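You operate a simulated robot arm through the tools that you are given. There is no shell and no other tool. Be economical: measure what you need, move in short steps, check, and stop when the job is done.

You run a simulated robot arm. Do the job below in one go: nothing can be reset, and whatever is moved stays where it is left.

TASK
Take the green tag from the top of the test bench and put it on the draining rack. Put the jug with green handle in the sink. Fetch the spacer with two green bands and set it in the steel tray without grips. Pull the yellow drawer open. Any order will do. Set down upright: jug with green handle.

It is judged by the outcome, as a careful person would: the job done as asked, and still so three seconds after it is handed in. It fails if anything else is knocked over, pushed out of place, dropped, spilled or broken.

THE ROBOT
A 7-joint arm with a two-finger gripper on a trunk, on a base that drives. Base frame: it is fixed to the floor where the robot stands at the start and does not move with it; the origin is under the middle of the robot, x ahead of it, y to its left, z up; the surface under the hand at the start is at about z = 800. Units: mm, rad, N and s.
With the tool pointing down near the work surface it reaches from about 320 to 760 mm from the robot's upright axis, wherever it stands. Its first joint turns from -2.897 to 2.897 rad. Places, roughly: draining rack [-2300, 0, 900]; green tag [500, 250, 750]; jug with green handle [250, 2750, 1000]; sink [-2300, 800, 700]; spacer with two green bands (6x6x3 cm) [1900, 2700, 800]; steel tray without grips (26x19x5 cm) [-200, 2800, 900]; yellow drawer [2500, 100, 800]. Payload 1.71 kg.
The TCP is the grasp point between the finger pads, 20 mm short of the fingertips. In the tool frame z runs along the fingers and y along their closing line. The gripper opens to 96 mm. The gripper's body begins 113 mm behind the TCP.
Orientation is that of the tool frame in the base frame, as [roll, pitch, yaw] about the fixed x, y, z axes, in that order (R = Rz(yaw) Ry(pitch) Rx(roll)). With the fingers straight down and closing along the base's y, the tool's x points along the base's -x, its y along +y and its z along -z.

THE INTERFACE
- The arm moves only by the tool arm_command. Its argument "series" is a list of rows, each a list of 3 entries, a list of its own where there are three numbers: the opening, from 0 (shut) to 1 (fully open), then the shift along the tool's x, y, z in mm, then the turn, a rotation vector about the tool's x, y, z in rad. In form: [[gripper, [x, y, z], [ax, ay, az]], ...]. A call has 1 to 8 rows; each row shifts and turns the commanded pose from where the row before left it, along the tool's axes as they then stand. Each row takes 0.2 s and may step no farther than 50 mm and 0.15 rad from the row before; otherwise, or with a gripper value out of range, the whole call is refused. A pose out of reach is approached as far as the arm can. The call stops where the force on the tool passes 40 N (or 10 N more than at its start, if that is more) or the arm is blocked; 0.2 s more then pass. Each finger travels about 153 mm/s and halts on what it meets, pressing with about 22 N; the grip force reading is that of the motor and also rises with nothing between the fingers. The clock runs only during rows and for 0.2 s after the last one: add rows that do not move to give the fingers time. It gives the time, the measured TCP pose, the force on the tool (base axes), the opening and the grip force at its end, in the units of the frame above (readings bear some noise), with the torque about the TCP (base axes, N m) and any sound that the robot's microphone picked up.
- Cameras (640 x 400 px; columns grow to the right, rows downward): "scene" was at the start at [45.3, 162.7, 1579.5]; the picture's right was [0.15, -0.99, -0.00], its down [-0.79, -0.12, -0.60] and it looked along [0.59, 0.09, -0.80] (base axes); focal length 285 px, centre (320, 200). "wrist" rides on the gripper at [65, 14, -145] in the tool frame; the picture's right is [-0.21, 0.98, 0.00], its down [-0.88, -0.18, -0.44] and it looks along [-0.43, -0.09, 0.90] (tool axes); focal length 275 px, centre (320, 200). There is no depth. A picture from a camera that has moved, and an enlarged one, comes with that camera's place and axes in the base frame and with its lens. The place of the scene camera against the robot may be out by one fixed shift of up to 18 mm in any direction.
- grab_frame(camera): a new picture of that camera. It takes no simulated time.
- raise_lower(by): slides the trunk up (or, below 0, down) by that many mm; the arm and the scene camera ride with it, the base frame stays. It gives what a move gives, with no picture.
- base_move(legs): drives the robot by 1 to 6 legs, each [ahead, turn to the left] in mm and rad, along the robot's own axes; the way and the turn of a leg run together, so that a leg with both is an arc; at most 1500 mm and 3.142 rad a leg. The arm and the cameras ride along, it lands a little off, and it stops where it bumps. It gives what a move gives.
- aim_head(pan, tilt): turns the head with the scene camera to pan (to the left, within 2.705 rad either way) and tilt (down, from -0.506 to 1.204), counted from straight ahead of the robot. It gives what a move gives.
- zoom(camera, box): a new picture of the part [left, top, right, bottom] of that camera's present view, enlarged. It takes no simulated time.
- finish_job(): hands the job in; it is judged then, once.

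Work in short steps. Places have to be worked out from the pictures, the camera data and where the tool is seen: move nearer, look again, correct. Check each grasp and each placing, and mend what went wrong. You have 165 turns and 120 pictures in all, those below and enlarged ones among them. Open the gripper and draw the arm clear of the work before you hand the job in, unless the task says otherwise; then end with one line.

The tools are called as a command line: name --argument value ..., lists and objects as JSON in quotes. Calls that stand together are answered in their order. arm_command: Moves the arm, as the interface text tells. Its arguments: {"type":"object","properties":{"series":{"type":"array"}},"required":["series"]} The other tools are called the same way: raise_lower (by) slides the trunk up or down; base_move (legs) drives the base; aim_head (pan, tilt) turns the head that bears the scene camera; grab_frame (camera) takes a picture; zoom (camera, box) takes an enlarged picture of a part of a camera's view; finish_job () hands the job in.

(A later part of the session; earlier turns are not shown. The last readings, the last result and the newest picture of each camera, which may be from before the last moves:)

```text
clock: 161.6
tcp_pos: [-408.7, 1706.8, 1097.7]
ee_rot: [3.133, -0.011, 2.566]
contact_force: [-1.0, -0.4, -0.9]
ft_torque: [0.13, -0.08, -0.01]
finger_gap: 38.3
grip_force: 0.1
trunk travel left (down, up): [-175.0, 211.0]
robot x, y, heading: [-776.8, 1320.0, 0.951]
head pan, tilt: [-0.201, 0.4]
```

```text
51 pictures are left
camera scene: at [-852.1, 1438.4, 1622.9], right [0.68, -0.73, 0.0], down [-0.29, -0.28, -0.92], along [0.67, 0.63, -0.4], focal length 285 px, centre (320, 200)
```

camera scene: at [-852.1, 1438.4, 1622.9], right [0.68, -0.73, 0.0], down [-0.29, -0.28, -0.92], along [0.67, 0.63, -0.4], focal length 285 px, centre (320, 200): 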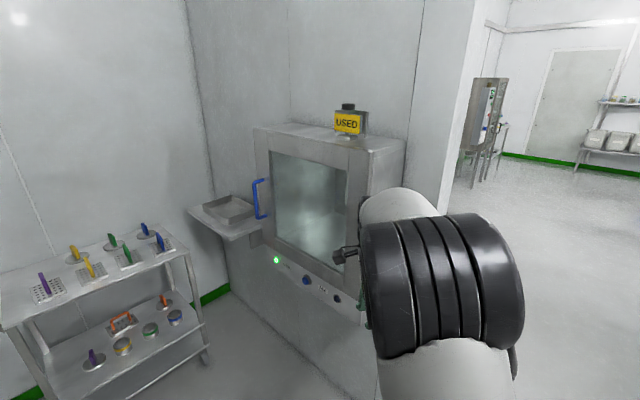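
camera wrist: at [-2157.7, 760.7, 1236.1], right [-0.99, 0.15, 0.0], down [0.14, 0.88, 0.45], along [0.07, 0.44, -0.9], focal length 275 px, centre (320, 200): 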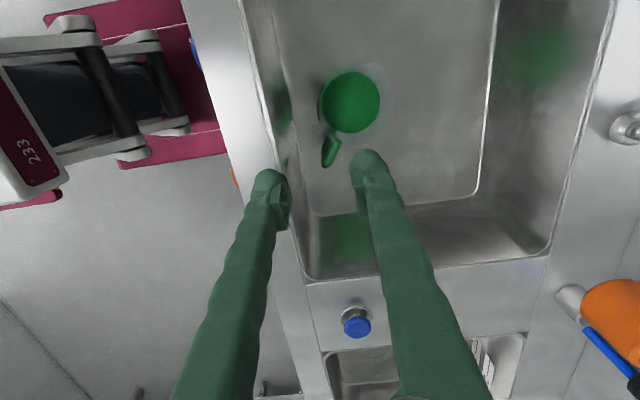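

The tray is empty and reachable from this side later. Now I'll drive to the table with the spacers near (1900, 2700), passing along y ≈ 1150.

base_move --legs '[[0, -1.01], [1340, 0], [1340, 0], [0, 1.63], [650, 0]]'

aim_head --pan 0.1 --tilt 0.6

grab_frame --camera "scene"

```text
clock: 186.8
tcp_pos: [1974.4, 2363.1, 1104.1]
ee_rot: [3.122, -0.011, -3.088]
contact_force: [0.2, 0.1, -0.6]
ft_torque: [0.02, 0.0, -0.01]
finger_gap: 38.2
grip_force: 0.0
trunk travel left (down, up): [-175.0, 211.0]
robot x, y, heading: [1901.7, 1845.9, 1.586]
head pan, tilt: [-0.201, 0.4]
```

```text
clock: 187.6
tcp_pos: [1975.6, 2346.0, 1112.0]
ee_rot: [3.108, -0.009, -3.088]
contact_force: [-0.5, -0.4, 0.4]
ft_torque: [-0.02, -0.05, -0.01]
finger_gap: 38.4
grip_force: 0.1
trunk travel left (down, up): [-175.0, 211.0]
robot x, y, heading: [1904.3, 1850.3, 1.587]
head pan, tilt: [0.099, 0.6]
```

```text
50 pictures are left
camera scene: at [1744.9, 1896.7, 1604.7], right [0.99, 0.11, 0.0], down [0.06, -0.57, -0.82], along [-0.09, 0.81, -0.58], focal length 285 px, centre (320, 200)
```

scene: 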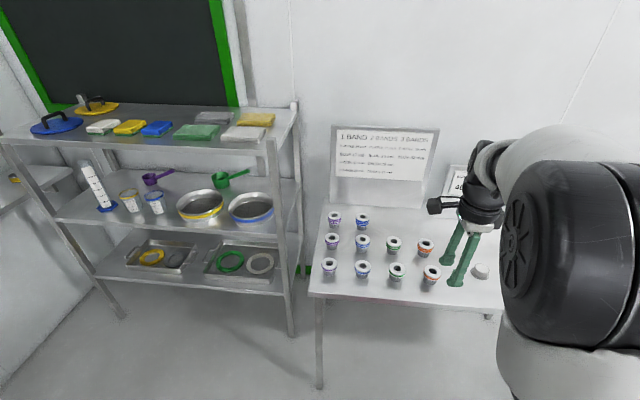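

The spacers are laid out in a grid on the table. I'll zoom in to count the bands.

zoom --camera "scene" --box '[310, 200, 510, 300]'

zoom --camera "scene" --box '[375, 230, 445, 290]'

zoom --camera "scene" --box '[325, 120, 485, 200]'

```text
3.20 times, centred on (410, 250) of scene
camera zoom: at [1744.9, 1896.7, 1604.7], right [0.99, 0.11, 0.0], down [0.06, -0.57, -0.82], along [-0.09, 0.81, -0.58], focal length 913 px, centre (32, 40)
```

zoom: 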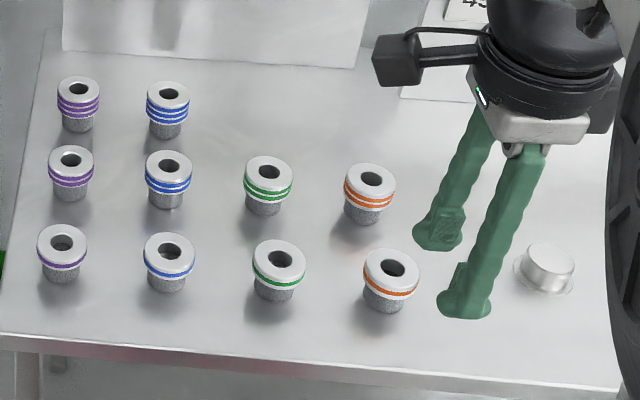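

```text
6.67 times, centred on (410, 260) of scene
camera zoom: at [1744.9, 1896.7, 1604.7], right [0.99, 0.11, 0.0], down [0.06, -0.57, -0.82], along [-0.09, 0.81, -0.58], focal length 1902 px, centre (-280, -200)
```

zoom: 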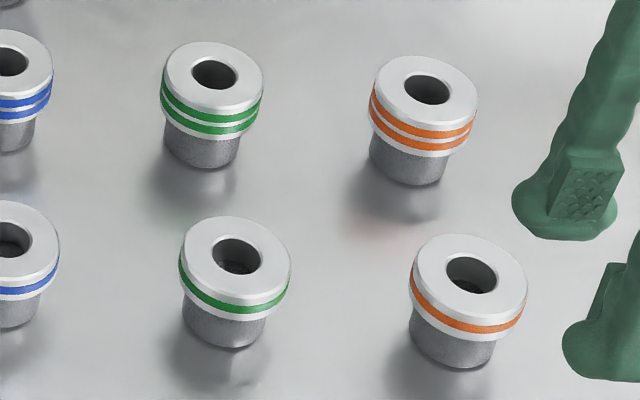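

```text
4.00 times, centred on (405, 160) of scene
camera zoom: at [1744.9, 1896.7, 1604.7], right [0.99, 0.11, 0.0], down [0.06, -0.57, -0.82], along [-0.09, 0.81, -0.58], focal length 1141 px, centre (-20, 360)
```

zoom: 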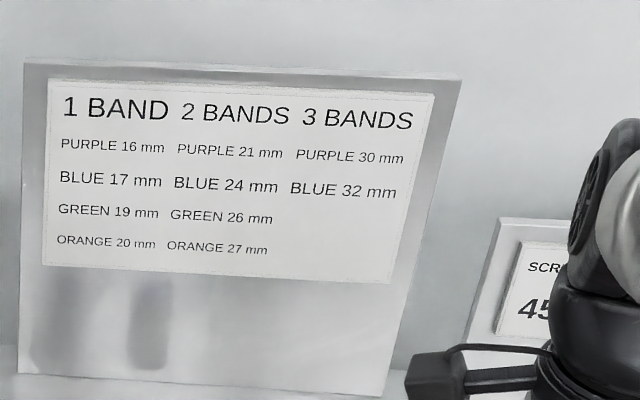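

The two-green-band spacer is the rear green one, at about (1939, 2735), on an upright peg. I'll drive 270 mm closer and bring the hand over it.

base_move --legs '[[270, 0]]'

arm_command --series '[[1, [15, 40, 0], [0.03, 0, 0]], [1, [15, 40, 0], [0, 0, 0]], [1, [0, 20, 20], [0, 0, 0]], [1, [0, 0, 40], [0, 0, 0]], [1, [0, 0, 0], [0, 0, 0]]]'

grab_frame --camera "wrist"

```text
clock: 189.6
tcp_pos: [1971.6, 2610.1, 1113.8]
ee_rot: [3.103, -0.012, -3.088]
contact_force: [0.8, -0.6, -0.2]
ft_torque: [0.04, -0.01, -0.01]
finger_gap: 38.5
grip_force: 0.1
trunk travel left (down, up): [-175.0, 211.0]
robot x, y, heading: [1902.3, 2112.5, 1.583]
head pan, tilt: [0.099, 0.6]
```

```text
clock: 190.8
tcp_pos: [1935.4, 2696.7, 1062.8]
ee_rot: [3.122, -0.012, -3.086]
contact_force: [0.1, 0.4, -0.4]
ft_torque: [0.0, 0.02, -0.01]
finger_gap: 95.9
grip_force: 0.2
trunk travel left (down, up): [-175.0, 211.0]
robot x, y, heading: [1898.8, 2116.4, 1.586]
head pan, tilt: [0.099, 0.6]
```

```text
46 pictures are left
camera wrist: at [1871.8, 2703.6, 1208.0], right [0.15, 0.99, 0.02], down [0.89, -0.14, 0.43], along [0.43, -0.05, -0.9], focal length 275 px, centre (320, 200)
```

wrist: 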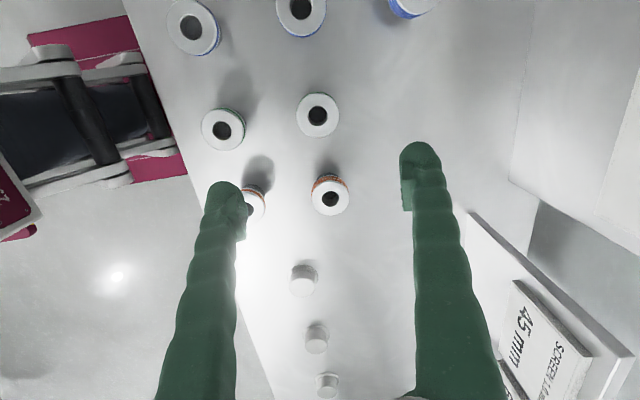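

The target disc is at about (1927, 2699), nearly under the TCP. I'll lower to z ≈ 930 and re-measure.

arm_command --series '[[1, [8, 2, 40], [0.015, 0, 0]], [1, [0, 0, 40], [0, 0, 0]], [1, [0, 0, 40], [0, 0, 0]], [1, [0, 0, 10], [0, 0, 0]], [1, [0, 0, 0], [0, 0, 0]]]'

grab_frame --camera "wrist"

zoom --camera "scene" --box '[300, 240, 480, 360]'

```text
clock: 192.0
tcp_pos: [1926.2, 2700.8, 933.9]
ee_rot: [3.14, -0.011, -3.089]
contact_force: [0.1, -0.2, 0.3]
ft_torque: [-0.02, 0.01, 0.0]
finger_gap: 96.1
grip_force: 0.0
trunk travel left (down, up): [-175.0, 211.0]
robot x, y, heading: [1902.9, 2110.7, 1.582]
head pan, tilt: [0.099, 0.6]
```

```text
45 pictures are left
camera wrist: at [1862.4, 2708.7, 1078.4], right [0.15, 0.99, 0.0], down [0.89, -0.14, 0.44], along [0.43, -0.07, -0.9], focal length 275 px, centre (320, 200)
```

wrist: 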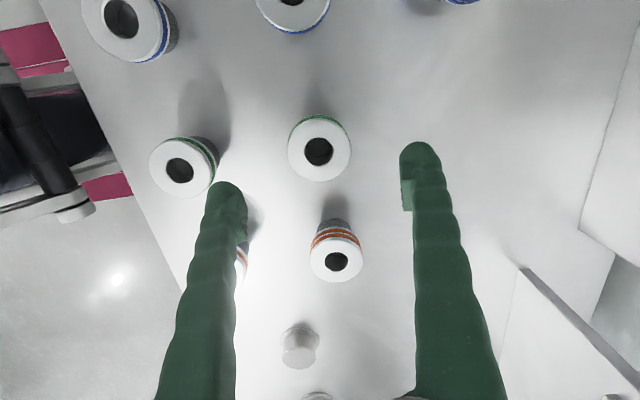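

```text
3.33 times, centred on (390, 300) of scene
camera zoom: at [1741.3, 2163.4, 1604.7], right [0.99, 0.11, 0.0], down [0.06, -0.58, -0.82], along [-0.09, 0.81, -0.58], focal length 951 px, centre (87, -133)
```

zoom: 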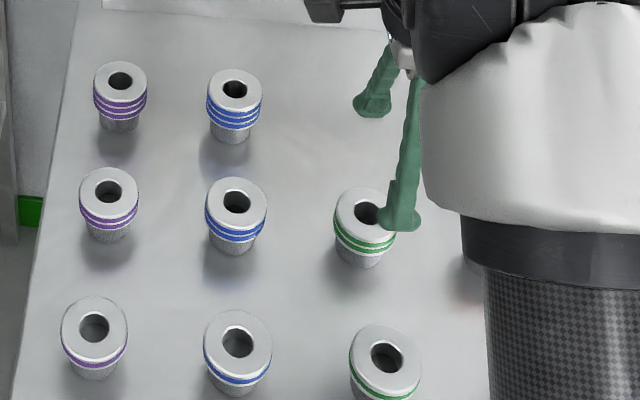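

Disc centre is (1926, 2697) with its top at z ≈ 845. I'll descend to TCP z ≈ 836 and close on the disc.

arm_command --series '[[1, [0, -3.5, 40], [0, 0, 0]], [1, [0, 0, 35], [0, 0, 0]], [1, [0, 0, 15], [0, 0, 0]], [1, [0, 0, 7], [0, 0, 0]], [1, [0, 0, 0], [0, 0, 0]]]'

grab_frame --camera "wrist"

```text
clock: 193.2
tcp_pos: [1925.7, 2697.0, 835.3]
ee_rot: [3.137, -0.01, -3.088]
contact_force: [0.1, 0.6, 0.0]
ft_torque: [-0.01, -0.02, -0.01]
finger_gap: 96.1
grip_force: 0.1
trunk travel left (down, up): [-175.0, 211.0]
robot x, y, heading: [1899.1, 2115.2, 1.589]
head pan, tilt: [0.099, 0.6]
```

```text
43 pictures are left
camera wrist: at [1862.0, 2704.8, 982.1], right [0.15, 0.99, 0.0], down [0.89, -0.14, 0.44], along [0.43, -0.07, -0.9], focal length 275 px, centre (320, 200)
```

wrist: 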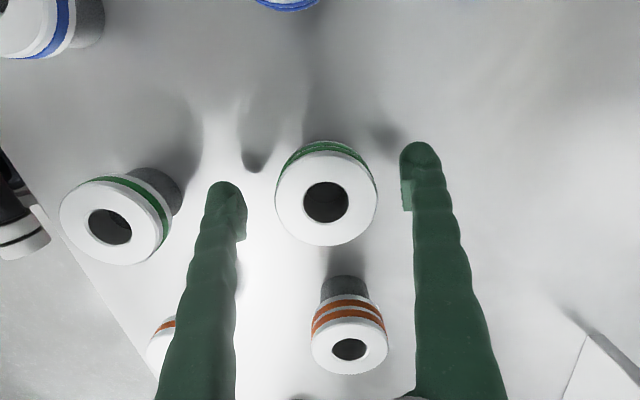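

Centred between the fingers. I'll close and check the grip.

arm_command --series '[[0.7, [-2, 0, 0], [0, 0, 0]], [0, [0, 0, 0], [0, 0, 0]], [0, [0, 0, 0], [0, 0, 0]], [0, [0, 0, 0], [0, 0, 0]]]'

arm_command --series '[[0, [0, 0, -5], [0, 0, 0]], [0, [0, 0, -10], [0, 0, 0]], [0, [0, 0, -15], [0, 0, 0]], [0, [0, 0, -20], [0, 0, 0]], [0, [0, 0, -25], [0, 0, 0]], [0, [0, 0, -30], [0, 0, 0]], [0, [0, 0, 0], [0, 0, 0]]]'

grab_frame --camera "wrist"

zoom --camera "scene" --box '[300, 200, 480, 340]'

```text
clock: 194.2
tcp_pos: [1927.9, 2697.2, 835.9]
ee_rot: [3.137, -0.01, -3.088]
contact_force: [-0.1, -0.2, 0.5]
ft_torque: [0.06, -0.02, -0.02]
finger_gap: 57.9
grip_force: 21.9
trunk travel left (down, up): [-175.0, 211.0]
robot x, y, heading: [1900.6, 2116.9, 1.582]
head pan, tilt: [0.099, 0.6]
```

```text
clock: 195.8
tcp_pos: [1929.0, 2697.2, 941.0]
ee_rot: [3.139, -0.012, -3.089]
contact_force: [0.7, -1.0, -1.9]
ft_torque: [0.03, 0.01, 0.0]
finger_gap: 58.3
grip_force: 21.9
trunk travel left (down, up): [-175.0, 211.0]
robot x, y, heading: [1899.8, 2116.4, 1.587]
head pan, tilt: [0.099, 0.6]
```

```text
42 pictures are left
camera wrist: at [1865.3, 2705.8, 1088.0], right [0.15, 0.99, 0.0], down [0.89, -0.14, 0.44], along [0.43, -0.07, -0.9], focal length 275 px, centre (320, 200)
```

wrist: 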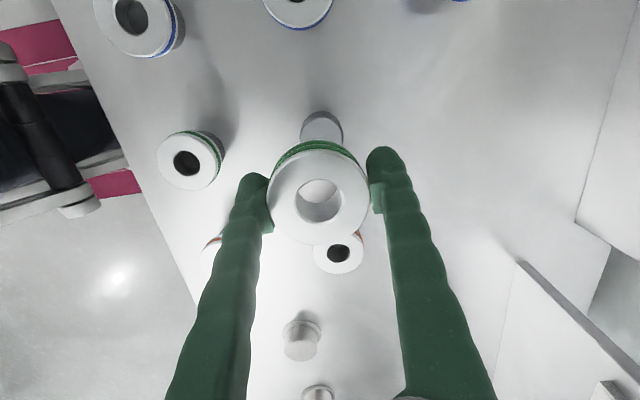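

```text
2.86 times, centred on (390, 270) of scene
camera zoom: at [1741.2, 2163.7, 1604.6], right [0.99, 0.11, 0.0], down [0.06, -0.58, -0.82], along [-0.09, 0.81, -0.58], focal length 815 px, centre (120, 0)
```

zoom: 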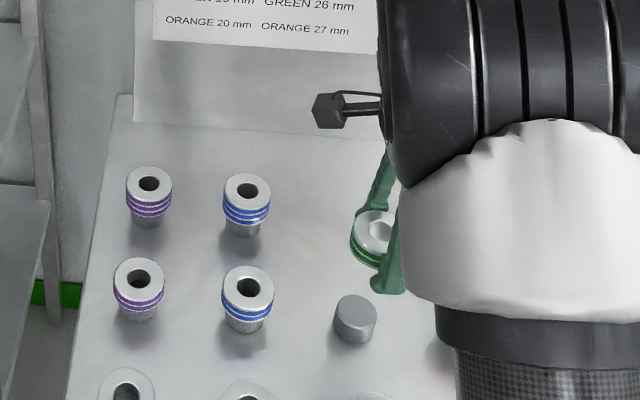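

The two-green-band spacer is off its peg and held at 58 mm. I'll raise and retract it, then drive back round to the tray side.

arm_command --series '[[0, [0, 0, -30], [0, 0, 0]], [0, [0, 0, -40], [0, 0, 0]], [0, [0, 0, -40], [0, 0, 0]], [0, [0, -20, -40], [0, 0, 0]], [0, [0, -40, 0], [0, 0, 0]], [0, [0, -40, 0], [0, 0, 0]], [0, [0, -40, 0], [0, 0, 0]], [0, [0, 0, 0], [0, 0, 0]]]'

base_move --legs '[[-900, 0], [0, 1.555], [1260, 0], [1260, 0], [0, -1.57], [550, 0]]'

aim_head --pan -0.4 --tilt 0.55

grab_frame --camera "scene"

```text
clock: 197.6
tcp_pos: [1938.6, 2555.9, 1088.9]
ee_rot: [3.137, -0.01, -3.085]
contact_force: [-0.2, 0.8, -1.7]
ft_torque: [-0.03, 0.01, 0.01]
finger_gap: 58.2
grip_force: 22.0
trunk travel left (down, up): [-175.0, 211.0]
robot x, y, heading: [1902.1, 2116.1, 1.585]
head pan, tilt: [0.099, 0.6]
```

```text
clock: 227.3
tcp_pos: [-555.6, 2236.6, 1089.0]
ee_rot: [3.137, -0.008, -3.094]
contact_force: [-1.1, 0.1, -0.7]
ft_torque: [-0.04, -0.04, -0.05]
finger_gap: 57.1
grip_force: 22.2
trunk travel left (down, up): [-175.0, 211.0]
robot x, y, heading: [-598.7, 1793.7, 1.576]
head pan, tilt: [0.099, 0.6]
```

```text
clock: 228.3
tcp_pos: [-555.0, 2220.0, 1095.5]
ee_rot: [3.123, -0.011, -3.092]
contact_force: [-0.8, 0.9, -2.3]
ft_torque: [-0.04, 0.03, 0.01]
finger_gap: 57.1
grip_force: 22.0
trunk travel left (down, up): [-175.0, 211.0]
robot x, y, heading: [-595.9, 1791.5, 1.577]
head pan, tilt: [-0.4, 0.55]
```

```text
40 pictures are left
camera scene: at [-710.3, 1840.7, 1609.2], right [0.92, -0.38, 0.01], down [-0.2, -0.5, -0.84], along [0.33, 0.78, -0.54], focal length 285 px, centre (320, 200)
```

scene: 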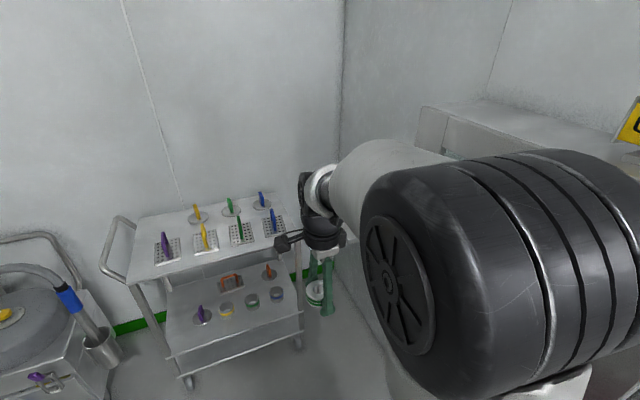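

The arm blocks the tray view. I'll go forward 450 mm (the trolley front is at y ≈ 2770) and look down from the right angle with the head.

base_move --legs '[[450, 0]]'

aim_head --pan -0.65 --tilt 0.6

grab_frame --camera "wrist"

grab_frame --camera "scene"

```text
clock: 231.1
tcp_pos: [-558.1, 2669.1, 1094.6]
ee_rot: [3.126, -0.011, -3.092]
contact_force: [0.0, 0.0, -1.5]
ft_torque: [-0.09, -0.05, 0.0]
finger_gap: 57.1
grip_force: 21.2
trunk travel left (down, up): [-175.0, 211.0]
robot x, y, heading: [-598.5, 2243.1, 1.577]
head pan, tilt: [-0.4, 0.55]
```

```text
clock: 231.9
tcp_pos: [-559.5, 2649.7, 1101.9]
ee_rot: [3.104, -0.008, -3.091]
contact_force: [0.4, -1.1, -1.5]
ft_torque: [0.13, -0.01, -0.04]
finger_gap: 56.8
grip_force: 21.7
trunk travel left (down, up): [-175.0, 211.0]
robot x, y, heading: [-600.9, 2240.8, 1.578]
head pan, tilt: [-0.649, 0.6]
```

```text
39 pictures are left
camera wrist: at [-621.4, 2652.8, 1248.9], right [0.16, 0.99, 0.03], down [0.89, -0.16, 0.43], along [0.43, -0.04, -0.9], focal length 275 px, centre (320, 200)
```

wrist: 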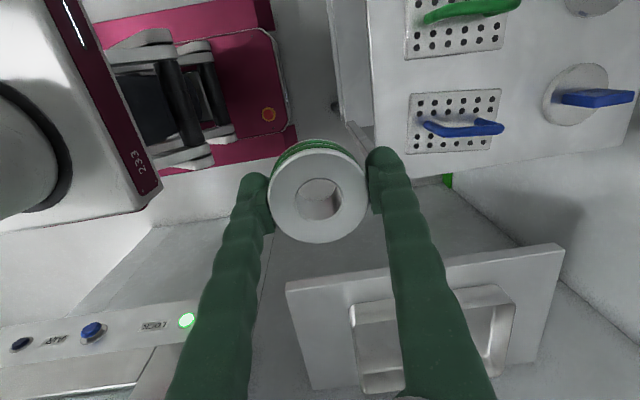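

```text
38 pictures are left
camera scene: at [-694.0, 2271.7, 1605.1], right [0.8, -0.6, 0.01], down [-0.34, -0.46, -0.82], along [0.5, 0.65, -0.57], focal length 285 px, centre (320, 200)
```

scene: 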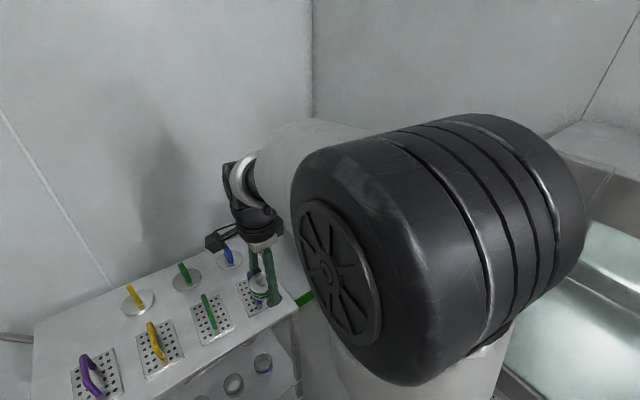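

The wrist view shows the tray: rim at z ≈ 930, spanning x ≈ -272..-82, y ≈ 2655..2921, centre about (-177, 2788). I'll carry the spacer over it.

arm_command --series '[[0, [-20, 6, 0], [0.018, 0, 0]], [0, [-40, 12.5, 0], [0.019, 0, 0]], [0, [-40, 12.5, 0], [0, 0, 0]], [0, [-40, 12.5, 0], [0, 0, 0]], [0, [-40, 12.5, 0], [0, 0, 0]], [0, [-40, 12.5, 0], [0, 0, 0]], [0, [0, 0, 0], [0, 0, 0]]]'

grab_frame --camera "wrist"

grab_frame --camera "scene"

```text
clock: 233.5
tcp_pos: [-341.1, 2728.7, 1101.2]
ee_rot: [-3.14, -0.012, -3.091]
contact_force: [0.3, 0.6, -1.8]
ft_torque: [-0.01, -0.01, 0.02]
finger_gap: 56.9
grip_force: 22.1
trunk travel left (down, up): [-175.0, 211.0]
robot x, y, heading: [-596.3, 2242.3, 1.575]
head pan, tilt: [-0.649, 0.6]
```

```text
37 pictures are left
camera wrist: at [-404.9, 2739.4, 1246.6], right [0.16, 0.99, 0.0], down [0.89, -0.14, 0.44], along [0.43, -0.07, -0.9], focal length 275 px, centre (320, 200)
```

wrist: 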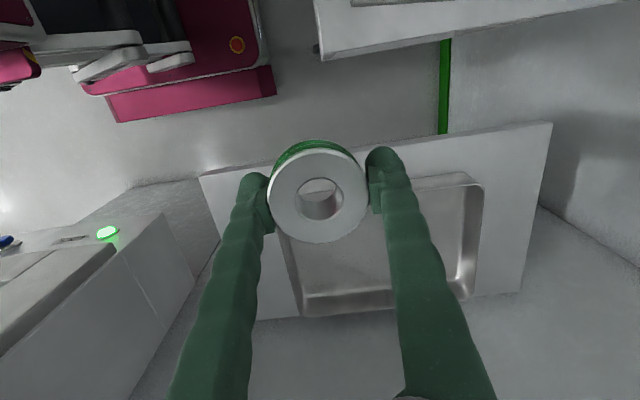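

```text
36 pictures are left
camera scene: at [-693.8, 2274.9, 1605.0], right [0.8, -0.6, 0.01], down [-0.34, -0.46, -0.82], along [0.5, 0.65, -0.58], focal length 285 px, centre (320, 200)
```

scene: 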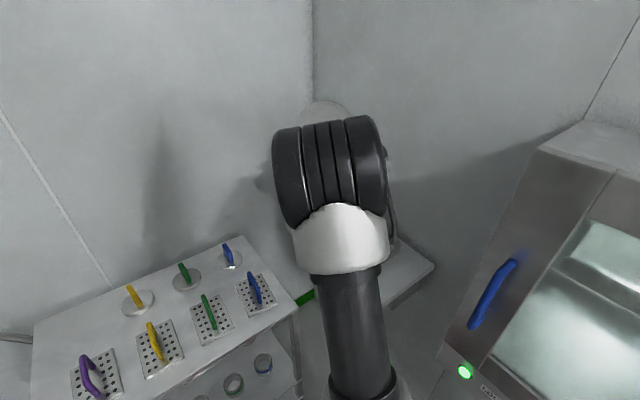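

The tray spans x ≈ -246..-55, y ≈ 2650..2920. I'll move on to (-165, 2785) and lower partway.

arm_command --series '[[0, [-36, 9.6, 0], [0, 0, 0]], [0, [-36, 9.6, 0], [0, 0, 0]], [0, [-36, 9.6, 0], [0, 0, 0]], [0, [-36, 9.6, 0], [0, 0, 0]], [0, [-34, 9.6, 0], [0, 0, 0]], [0, [0, 0, 30], [0, 0, 0]], [0, [0, 0, 40], [0, 0, 0]], [0, [0, 0, 0], [0, 0, 0]]]'

grab_frame --camera "wrist"

```text
clock: 235.3
tcp_pos: [-165.8, 2787.9, 1028.9]
ee_rot: [-3.137, -0.01, -3.09]
contact_force: [0.6, 0.8, -0.6]
ft_torque: [0.01, -0.01, 0.02]
finger_gap: 56.7
grip_force: 22.2
trunk travel left (down, up): [-175.0, 211.0]
robot x, y, heading: [-600.5, 2242.1, 1.578]
head pan, tilt: [-0.649, 0.6]
```

```text
35 pictures are left
camera wrist: at [-229.2, 2797.5, 1174.9], right [0.16, 0.99, 0.0], down [0.89, -0.14, 0.44], along [0.43, -0.07, -0.9], focal length 275 px, centre (320, 200)
```

wrist: 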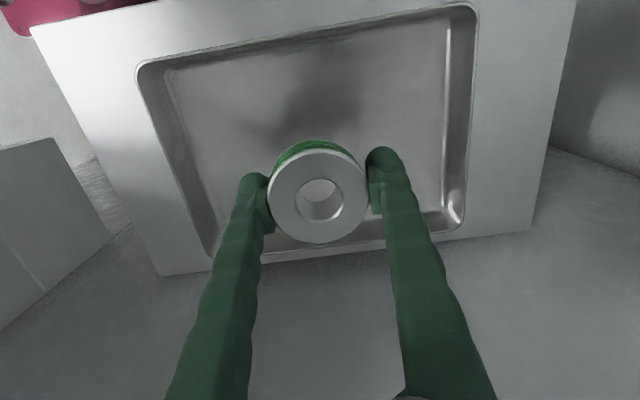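

The spacer is above the tray floor near the centre. I'll lower to about z 925, then creep.

arm_command --series '[[0, [0, -3, 30], [0, 0, 0]], [0, [0, 0, 35], [0, 0, 0]], [0, [0, 0, 25], [0, 0, 0]], [0, [0, 0, 10], [0, 0, 0]], [0, [0, 0, 0], [0, 0, 0]]]'

arm_command --series '[[0, [0, 0, 4], [0, 0, 0]], [0, [0, 0, 4], [0, 0, 0]], [0, [0, 0, 0], [0, 0, 0]]]'

grab_frame --camera "wrist"

```text
clock: 236.5
tcp_pos: [-168.0, 2785.3, 929.4]
ee_rot: [-3.136, -0.009, -3.092]
contact_force: [-0.7, -0.6, -0.5]
ft_torque: [0.02, 0.0, -0.01]
finger_gap: 57.0
grip_force: 22.1
trunk travel left (down, up): [-175.0, 211.0]
robot x, y, heading: [-596.4, 2242.4, 1.573]
head pan, tilt: [-0.649, 0.6]
```

```text
clock: 237.3
tcp_pos: [-167.8, 2786.4, 922.1]
ee_rot: [-3.14, -0.006, -3.093]
contact_force: [-1.2, 0.3, 10.5]
ft_torque: [0.1, -0.02, -0.01]
finger_gap: 56.9
grip_force: 22.2
trunk travel left (down, up): [-175.0, 211.0]
robot x, y, heading: [-596.0, 2244.5, 1.576]
head pan, tilt: [-0.649, 0.6]
```

```text
34 pictures are left
camera wrist: at [-231.8, 2794.1, 1068.3], right [0.16, 0.99, 0.0], down [0.89, -0.14, 0.44], along [0.43, -0.07, -0.9], focal length 275 px, centre (320, 200)
```

wrist: 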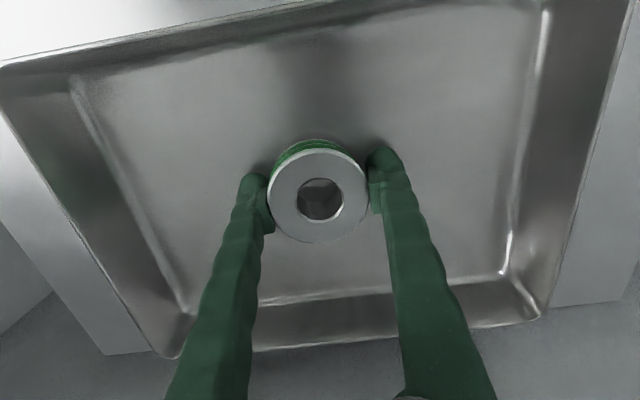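

Contact with the tray floor at 10 N. I'll back off a hair and open gently.

arm_command --series '[[0, [0, 0, -1], [0, 0, 0]], [0.65, [0, 0, 0], [0, 0, 0]], [0.8, [0, 0, 0], [0, 0, 0]], [0.9, [0, 0, 0], [0, 0, 0]], [0.9, [0, 0, -15], [0, 0, 0]], [0.9, [0, 0, -30], [0, 0, 0]], [0.9, [0, 0, -45], [0, 0, 0]], [0.9, [0, 0, -45], [0, 0, 0]]]'

grab_frame --camera "wrist"

```text
clock: 239.1
tcp_pos: [-165.4, 2784.5, 1056.8]
ee_rot: [-3.138, -0.009, -3.093]
contact_force: [0.4, 0.3, 0.2]
ft_torque: [0.0, 0.06, -0.01]
finger_gap: 86.5
grip_force: 0.1
trunk travel left (down, up): [-175.0, 211.0]
robot x, y, heading: [-599.8, 2243.5, 1.573]
head pan, tilt: [-0.649, 0.6]
```

```text
33 pictures are left
camera wrist: at [-229.5, 2794.2, 1204.8], right [0.16, 0.99, -0.01], down [0.89, -0.14, 0.44], along [0.43, -0.07, -0.9], focal length 275 px, centre (320, 200)
```

wrist: 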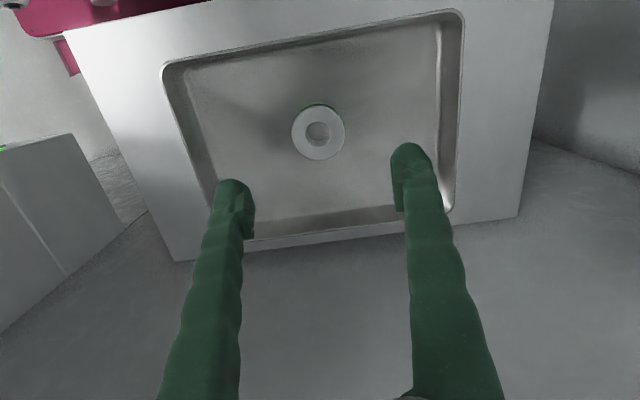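

The spacer lies flat in the tray. I'll withdraw the arm the way it came and head for the yellow drawer, getting a view first.

arm_command --series '[[0.5, [40, -12, -20], [0, 0, 0]], [0.5, [45, -13, -20], [0, 0, 0]], [0.5, [45, -14, 0], [0, 0, 0]], [0.5, [45, -14, 0], [0, 0, 0]], [0.5, [45, -14, 0], [0, 0, 0]], [0.5, [45, -14, 0], [0, 0, 0]], [0.5, [45, -14, 0], [0, 0, 0]], [0.5, [45, -14, 0], [0, 0, 0]]]'

arm_command --series '[[0, [30, -14, 0], [0, 0, 0]], [0, [20, -40, 0], [0, 0, 0]], [0, [0, -40, 0], [0, 0, 0]], [0, [0, -40, 0], [0, 0, 0]], [0, [0, 0, 0], [0, 0, 0]]]'

base_move --legs '[[-1000, 0], [0, -1.6], [1200, 0], [1000, 0]]'

aim_head --pan -0.6 --tilt 0.5

grab_frame --camera "scene"

```text
refused: row 2 steps farther than a row can; nothing moved
```

```text
clock: 240.3
tcp_pos: [-209.5, 2648.2, 1056.2]
ee_rot: [-3.137, -0.009, -3.09]
contact_force: [0.2, -0.6, 0.4]
ft_torque: [0.02, 0.0, 0.0]
finger_gap: 0.4
grip_force: 22.3
trunk travel left (down, up): [-175.0, 211.0]
robot x, y, heading: [-599.3, 2243.0, 1.575]
head pan, tilt: [-0.649, 0.6]
```

```text
clock: 242.4
tcp_pos: [-234.1, 2441.7, 1058.9]
ee_rot: [3.121, -0.025, -3.029]
contact_force: [-0.2, -0.2, 0.2]
ft_torque: [-0.01, -0.01, 0.0]
finger_gap: 0.1
grip_force: 22.0
trunk travel left (down, up): [-175.0, 211.0]
robot x, y, heading: [-595.1, 2030.7, 1.588]
head pan, tilt: [-0.649, 0.6]
stopped in leg 1: the robot was blocked; the commanded pose is now the measured one
```

```text
clock: 243.1
tcp_pos: [-234.4, 2441.3, 1059.6]
ee_rot: [3.122, -0.023, -3.029]
contact_force: [0.2, 0.4, -0.4]
ft_torque: [0.01, 0.0, 0.0]
finger_gap: 0.0
grip_force: 21.7
trunk travel left (down, up): [-175.0, 211.0]
robot x, y, heading: [-596.5, 2030.7, 1.581]
head pan, tilt: [-0.6, 0.499]
```

```text
32 pictures are left
camera scene: at [-698.5, 2089.7, 1613.0], right [0.83, -0.55, 0.02], down [-0.26, -0.43, -0.87], along [0.49, 0.72, -0.5], focal length 285 px, centre (320, 200)
```

scene: 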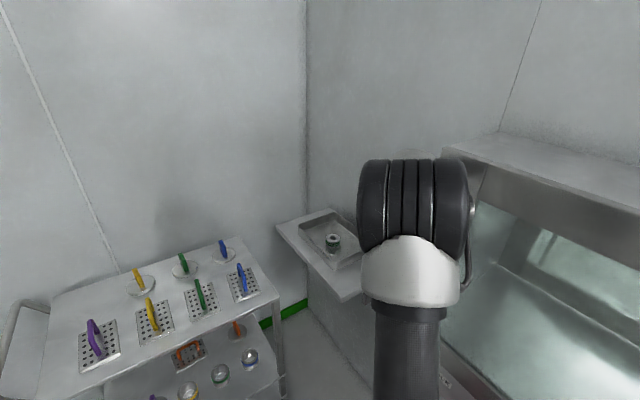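

I shouldn't have chained those calls: one was refused, so the hand brushed the cabinet's end while backing. I'll drive forward again and move the arm clear in -x, checking each result.

base_move --legs '[[150, 0]]'

grab_frame --camera "wrist"

```text
clock: 244.5
tcp_pos: [-225.6, 2568.7, 1068.9]
ee_rot: [3.107, -0.016, -3.053]
contact_force: [-0.9, 0.5, 0.0]
ft_torque: [0.0, -0.05, 0.0]
finger_gap: 0.0
grip_force: 21.7
trunk travel left (down, up): [-175.0, 211.0]
robot x, y, heading: [-595.0, 2181.3, 1.578]
head pan, tilt: [-0.6, 0.499]
```

```text
31 pictures are left
camera wrist: at [-287.5, 2570.1, 1214.5], right [0.12, 0.99, 0.03], down [0.9, -0.12, 0.42], along [0.43, -0.03, -0.9], focal length 275 px, centre (320, 200)
```

wrist: 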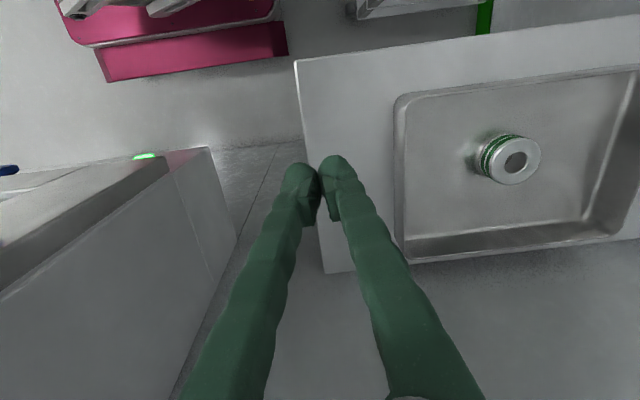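

The tray and spacer are undisturbed. Now I'll shift the arm 310 mm in -x.

arm_command --series '[[0, [45, 0, -5], [0, 0, 0]], [0, [45, 0, -5], [0, 0, 0]], [0, [45, 0, -5], [0, 0, 0]], [0, [45, 0, -5], [0, 0, 0]], [0, [45, 0, 0], [0, 0, 0]], [0, [45, 0, 0], [0, 0, 0]], [0, [45, 0, 0], [0.03, 0, 0]], [0, [0, 0, 0], [0, 0, 0]]]'

```text
clock: 246.3
tcp_pos: [-540.0, 2523.0, 1096.9]
ee_rot: [3.124, -0.014, -3.055]
contact_force: [0.3, -0.8, 0.4]
ft_torque: [0.01, -0.02, -0.02]
finger_gap: 0.0
grip_force: 22.4
trunk travel left (down, up): [-175.0, 211.0]
robot x, y, heading: [-599.4, 2180.4, 1.586]
head pan, tilt: [-0.6, 0.499]
```

The arm is clear. I'll back out and drive along y ≈ 1150 to x ≈ 1600, then look for the drawer.

base_move --legs '[[-1030, 0], [0, -1.586], [1100, 0], [1100, 0]]'

aim_head --pan -0.7 --tilt 0.5

grab_frame --camera "scene"

```text
clock: 267.8
tcp_pos: [1961.8, 1123.7, 1096.8]
ee_rot: [3.125, -0.014, 1.658]
contact_force: [0.3, -0.1, 0.1]
ft_torque: [0.03, 0.01, -0.02]
finger_gap: 0.0
grip_force: 21.7
trunk travel left (down, up): [-175.0, 211.0]
robot x, y, heading: [1617.7, 1185.7, 0.011]
head pan, tilt: [-0.6, 0.499]
```

```text
clock: 268.5
tcp_pos: [1951.1, 1122.8, 1100.9]
ee_rot: [3.114, -0.015, 1.661]
contact_force: [0.7, 0.2, -0.9]
ft_torque: [0.01, 0.13, -0.02]
finger_gap: 0.0
grip_force: 22.1
trunk travel left (down, up): [-175.0, 211.0]
robot x, y, heading: [1618.7, 1181.1, 0.019]
head pan, tilt: [-0.7, 0.499]
```

```text
30 pictures are left
camera scene: at [1661.9, 1276.7, 1613.9], right [-0.63, -0.78, 0.01], down [-0.39, 0.3, -0.87], along [0.67, -0.55, -0.49], focal length 285 px, centre (320, 200)
```

scene: 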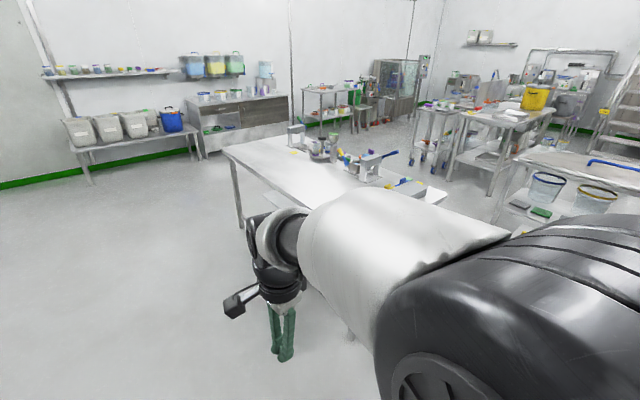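

I'll zoom in on the far bench to look for the drawer.

zoom --camera "scene" --box '[270, 110, 470, 220]'

```text
3.20 times, centred on (370, 165) of scene
camera zoom: at [1661.9, 1276.7, 1613.9], right [-0.63, -0.78, 0.01], down [-0.39, 0.3, -0.87], along [0.67, -0.55, -0.49], focal length 913 px, centre (160, 312)
```

zoom: 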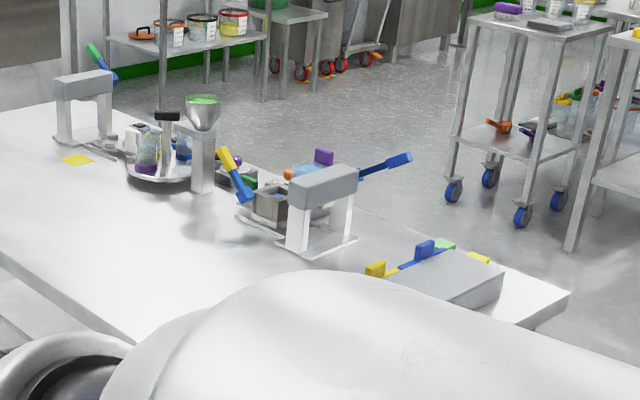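

A small drawer unit sits at about (2500, -100) on the far bench, with yellow and blue handles around x ≈ 2590. I'll drive on to x ≈ 2500 and face -y for a better view.

base_move --legs '[[900, 0], [0, -1.57], [250, 0]]'

aim_head --pan 0.25 --tilt 0.7

grab_frame --camera "scene"

```text
clock: 279.5
tcp_pos: [2461.7, 618.7, 1104.2]
ee_rot: [3.103, -0.013, 0.094]
contact_force: [-0.4, -0.1, -0.6]
ft_torque: [0.07, 0.0, 0.05]
finger_gap: 0.0
grip_force: 22.3
trunk travel left (down, up): [-175.0, 211.0]
robot x, y, heading: [2519.7, 939.0, -1.549]
head pan, tilt: [-0.7, 0.499]
```

```text
clock: 280.8
tcp_pos: [2461.5, 618.5, 1103.3]
ee_rot: [3.101, -0.011, 0.092]
contact_force: [-0.9, -0.2, 0.7]
ft_torque: [0.0, 0.03, 0.01]
finger_gap: 0.0
grip_force: 21.9
trunk travel left (down, up): [-175.0, 211.0]
robot x, y, heading: [2518.6, 941.3, -1.546]
head pan, tilt: [0.25, 0.7]
```

```text
28 pictures are left
camera scene: at [2701.5, 893.4, 1596.1], right [-0.96, -0.27, 0.0], down [-0.17, 0.63, -0.75], along [0.21, -0.73, -0.66], focal length 285 px, centre (320, 200)
```

scene: 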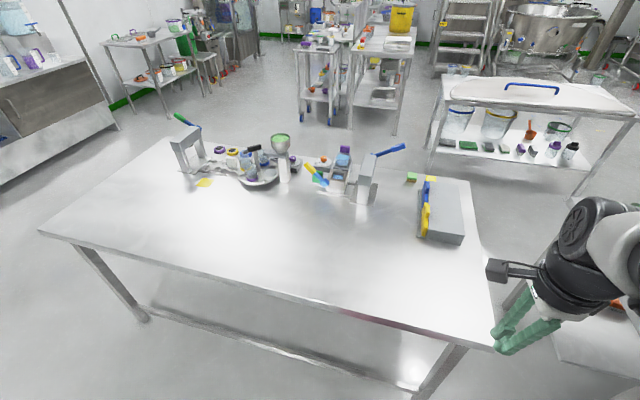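

zoom --camera "scene" --box '[380, 160, 500, 260]'

```text
4.00 times, centred on (440, 210) of scene
camera zoom: at [2701.5, 893.4, 1596.1], right [-0.96, -0.27, 0.0], down [-0.17, 0.63, -0.75], along [0.21, -0.73, -0.66], focal length 1141 px, centre (-160, 160)
```

zoom: 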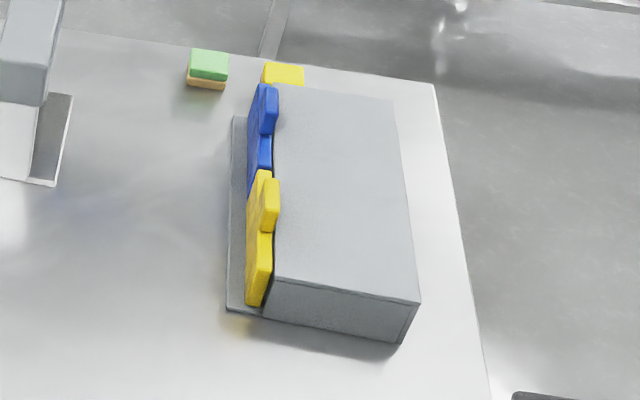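

The unit's drawers face +x. The yellow one has its front at x ≈ 2530, y ≈ 0..105, with a raised tab on top. I'll drive 150 mm closer to the bench (its edge is at y ≈ 457) and turn the hand to close along x.

base_move --legs '[[150, 0]]'

arm_command --series '[[0.5, [0, 0, 0], [0.02, 0, -0.15]], [0.5, [0, 0, 0], [0, 0, -0.15]], [0.5, [0, 0, 0], [0, 0, -0.15]], [0.5, [0, 0, 0], [0, 0, -0.15]], [0.5, [0, 0, 0], [0, 0, -0.15]], [0.5, [0, 0, 0], [0, 0, -0.15]], [0.5, [0, 0, 0], [0, 0, -0.15]], [0.5, [0, 0, 0], [0, 0, -0.15]]]'

arm_command --series '[[0.5, [0, 0, 0], [0, 0, -0.15]], [0.5, [0, 0, 0], [0, 0, -0.13]], [0.5, [0, 0, 0], [0, 0, 0]]]'

```text
clock: 282.2
tcp_pos: [2464.8, 473.4, 1105.7]
ee_rot: [3.096, -0.011, 0.094]
contact_force: [-0.8, -0.7, 0.4]
ft_torque: [0.02, 0.02, 0.01]
finger_gap: 0.0
grip_force: 22.2
trunk travel left (down, up): [-175.0, 211.0]
robot x, y, heading: [2523.4, 789.8, -1.544]
head pan, tilt: [0.25, 0.7]
```

```text
refused: row 1 steps farther than a row can; nothing moved
```

```text
clock: 283.0
tcp_pos: [2464.7, 475.7, 1104.4]
ee_rot: [3.095, 0.002, 0.377]
contact_force: [-0.1, 0.7, -0.8]
ft_torque: [0.0, 0.01, 0.0]
finger_gap: 48.0
grip_force: 0.0
trunk travel left (down, up): [-175.0, 211.0]
robot x, y, heading: [2525.6, 793.3, -1.543]
head pan, tilt: [0.25, 0.7]
```

One call was refused because its combined turn was too large. I'll finish the remaining 1.19 rad.

arm_command --series '[[0.5, [0, 0, 0], [0, 0, -0.149]], [0.5, [0, 0, 0], [0, 0, -0.149]], [0.5, [0, 0, 0], [0, 0, -0.149]], [0.5, [0, 0, 0], [0, 0, -0.149]], [0.5, [0, 0, 0], [0, 0, -0.149]], [0.5, [0, 0, 0], [0, 0, -0.149]], [0.5, [0, 0, 0], [0, 0, -0.149]], [0.5, [0, 0, 0], [0, 0, -0.149]]]'

```text
clock: 284.8
tcp_pos: [2465.2, 470.5, 1104.2]
ee_rot: [3.124, 0.041, 1.568]
contact_force: [0.1, -0.3, 1.1]
ft_torque: [0.03, -0.02, 0.0]
finger_gap: 48.1
grip_force: 0.0
trunk travel left (down, up): [-175.0, 211.0]
robot x, y, heading: [2522.1, 788.7, -1.544]
head pan, tilt: [0.25, 0.7]
```

Now I'll level the hand and extend over the bench toward the drawer, staying high.

arm_command --series '[[0.5, [-42, 11.5, 0], [0, 0.041, 0]], [0.5, [-42, 11.5, 0], [0.017, 0, 0]], [0.5, [-42, 11.5, 0], [0, 0, 0]], [0.5, [-42, 11.5, 0], [0, 0, 0]], [0.5, [-42, 11.5, 0], [0, 0, 0]], [0.5, [-42, 11.5, 0], [0, 0, 0]], [0.5, [-42, 11.5, 0], [0, 0, 0]], [0.5, [0, 0, 0], [0, 0, 0]]]'

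grab_frame --camera "wrist"

```text
clock: 286.6
tcp_pos: [2544.2, 177.0, 1106.7]
ee_rot: [3.141, -0.001, 1.568]
contact_force: [0.4, 0.3, -0.7]
ft_torque: [-0.01, 0.01, 0.0]
finger_gap: 48.2
grip_force: 0.1
trunk travel left (down, up): [-175.0, 211.0]
robot x, y, heading: [2522.8, 791.0, -1.547]
head pan, tilt: [0.25, 0.7]
```

```text
26 pictures are left
camera wrist: at [2559.4, 240.1, 1251.7], right [0.98, -0.21, 0.0], down [-0.19, -0.88, 0.44], along [-0.09, -0.43, -0.9], focal length 275 px, centre (320, 200)
```

wrist: 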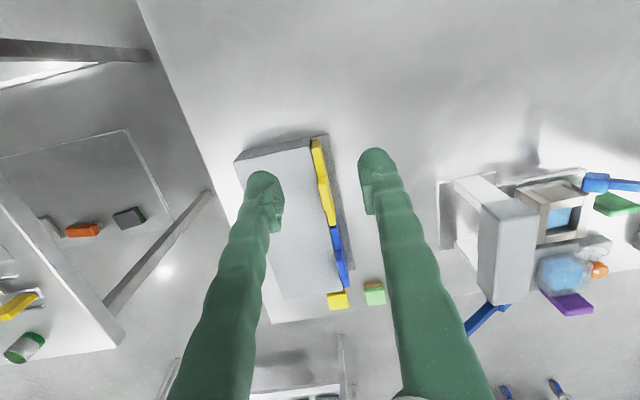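

zoom --camera "wrist" --box '[270, 120, 390, 310]'

```text
2.11 times, centred on (330, 215) of wrist
camera zoom: at [2559.4, 240.1, 1251.7], right [0.98, -0.21, 0.0], down [-0.19, -0.88, 0.44], along [-0.09, -0.43, -0.9], focal length 580 px, centre (299, 168)
```

zoom: 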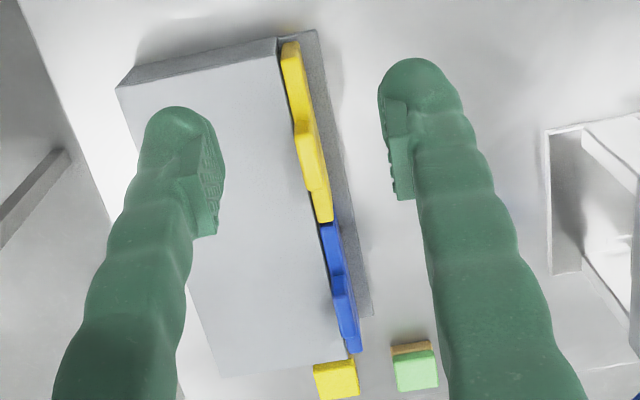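

The yellow tab is at about (2534, 62), raised above the panel. I'll move above it at z ≈ 980 and re-measure.

arm_command --series '[[0.6, [-40, -3, 20], [0, 0, 0]], [0.6, [-40, -3, 25], [0, 0, 0]], [0.6, [-32, -3, 30], [0, 0, 0]], [0.6, [0, 0, 40], [0, 0, 0]], [0.6, [0, 0, 0], [0, 0, 0]]]'

grab_frame --camera "wrist"

zoom --camera "scene" --box '[360, 140, 520, 290]'

```text
clock: 287.6
tcp_pos: [2535.1, 80.7, 1017.4]
ee_rot: [-3.14, 0.019, 1.565]
contact_force: [-0.4, 1.2, -0.2]
ft_torque: [-0.15, -0.03, 0.02]
finger_gap: 57.7
grip_force: 0.1
trunk travel left (down, up): [-175.0, 211.0]
robot x, y, heading: [2524.4, 792.9, -1.546]
head pan, tilt: [0.25, 0.7]
stopped in row 5: the arm was blocked; the commanded pose is now the measured one
```

```text
24 pictures are left
camera wrist: at [2550.1, 146.9, 1161.3], right [0.98, -0.21, 0.0], down [-0.19, -0.87, 0.46], along [-0.09, -0.45, -0.89], focal length 275 px, centre (320, 200)
```

wrist: 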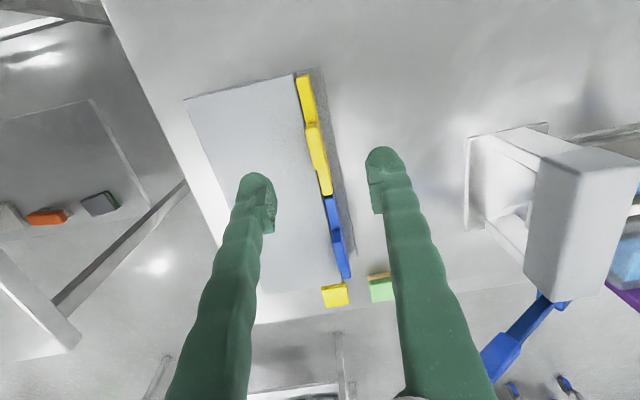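

```text
2.67 times, centred on (440, 215) of scene
camera zoom: at [2705.2, 749.2, 1596.5], right [-0.96, -0.27, 0.0], down [-0.18, 0.63, -0.76], along [0.21, -0.73, -0.65], focal length 761 px, centre (0, 160)
```

zoom: 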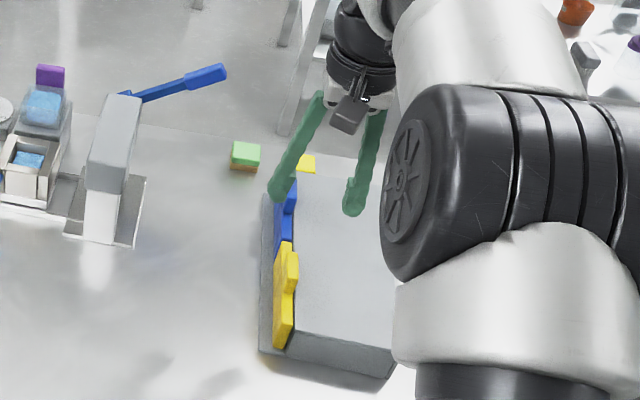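

No contact force here; the arm simply ran short of reach at this height. I'll go straight down first, where the reach is longer.

arm_command --series '[[0.6, [0, 0, 25], [0, 0.015, 0]], [0.6, [0, 0, 30], [0, 0, 0]], [0.6, [0, 0, 30], [0, 0, 0]], [0.6, [0, 0, 0], [0, 0, 0]]]'

grab_frame --camera "wrist"

```text
clock: 288.6
tcp_pos: [2535.9, 75.9, 927.6]
ee_rot: [-3.141, -0.004, 1.566]
contact_force: [0.5, 0.0, 0.3]
ft_torque: [0.01, 0.0, -0.01]
finger_gap: 57.6
grip_force: 0.1
trunk travel left (down, up): [-175.0, 211.0]
robot x, y, heading: [2524.9, 790.2, -1.549]
head pan, tilt: [0.25, 0.7]
```

```text
22 pictures are left
camera wrist: at [2550.8, 139.2, 1072.8], right [0.98, -0.21, 0.0], down [-0.19, -0.88, 0.44], along [-0.09, -0.43, -0.9], focal length 275 px, centre (320, 200)
```

wrist: 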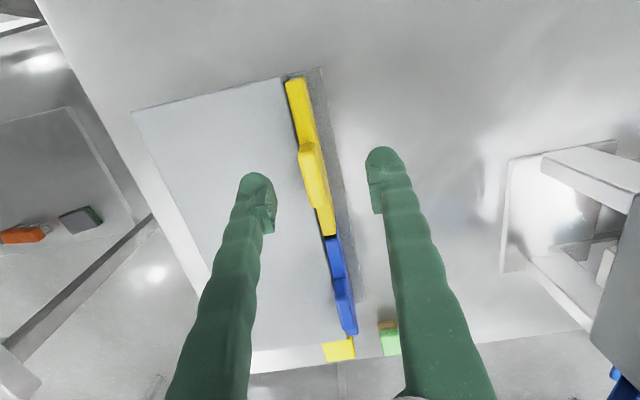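

Now I measure the panel top at z ≈ 828, x ≈ 2527, with the tab at about (2527, 56) rising above it. I'll align and lower to TCP z ≈ 875.

arm_command --series '[[0.6, [-10, -4, 20], [0, 0, 0]], [0.6, [-9, -4, 20], [0, 0, 0]], [0.6, [0, 0, 12], [0, 0, 0]], [0.6, [0, 0, 0], [0, 0, 0]]]'

grab_frame --camera "wrist"

zoom --camera "scene" --box '[400, 170, 520, 300]'

```text
clock: 289.6
tcp_pos: [2527.5, 55.4, 874.2]
ee_rot: [-3.141, -0.005, 1.566]
contact_force: [0.7, -0.8, 0.2]
ft_torque: [-0.03, 0.01, 0.0]
finger_gap: 57.6
grip_force: 0.0
trunk travel left (down, up): [-175.0, 211.0]
robot x, y, heading: [2524.4, 793.9, -1.54]
head pan, tilt: [0.25, 0.7]
```

```text
21 pictures are left
camera wrist: at [2543.0, 120.1, 1020.7], right [0.98, -0.21, 0.0], down [-0.19, -0.88, 0.44], along [-0.09, -0.43, -0.9], focal length 275 px, centre (320, 200)
```

wrist: 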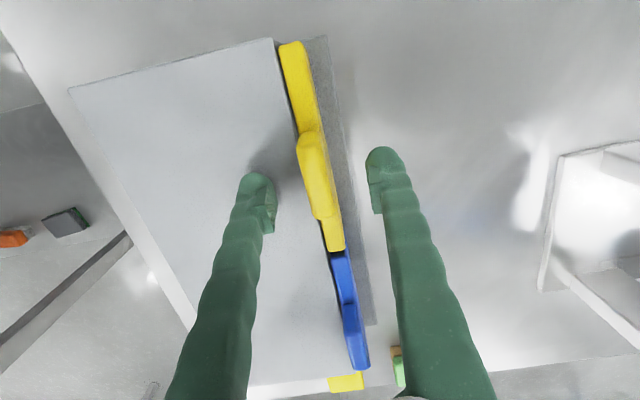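

```text
3.08 times, centred on (460, 235) of scene
camera zoom: at [2705.4, 743.6, 1596.1], right [-0.96, -0.27, 0.0], down [-0.18, 0.63, -0.75], along [0.21, -0.73, -0.66], focal length 878 px, centre (-111, 92)
```

zoom: 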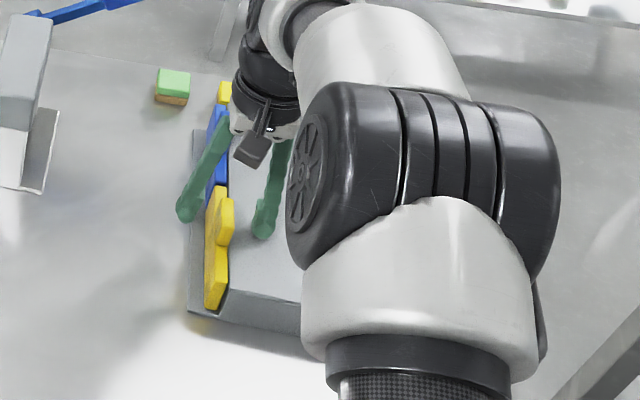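

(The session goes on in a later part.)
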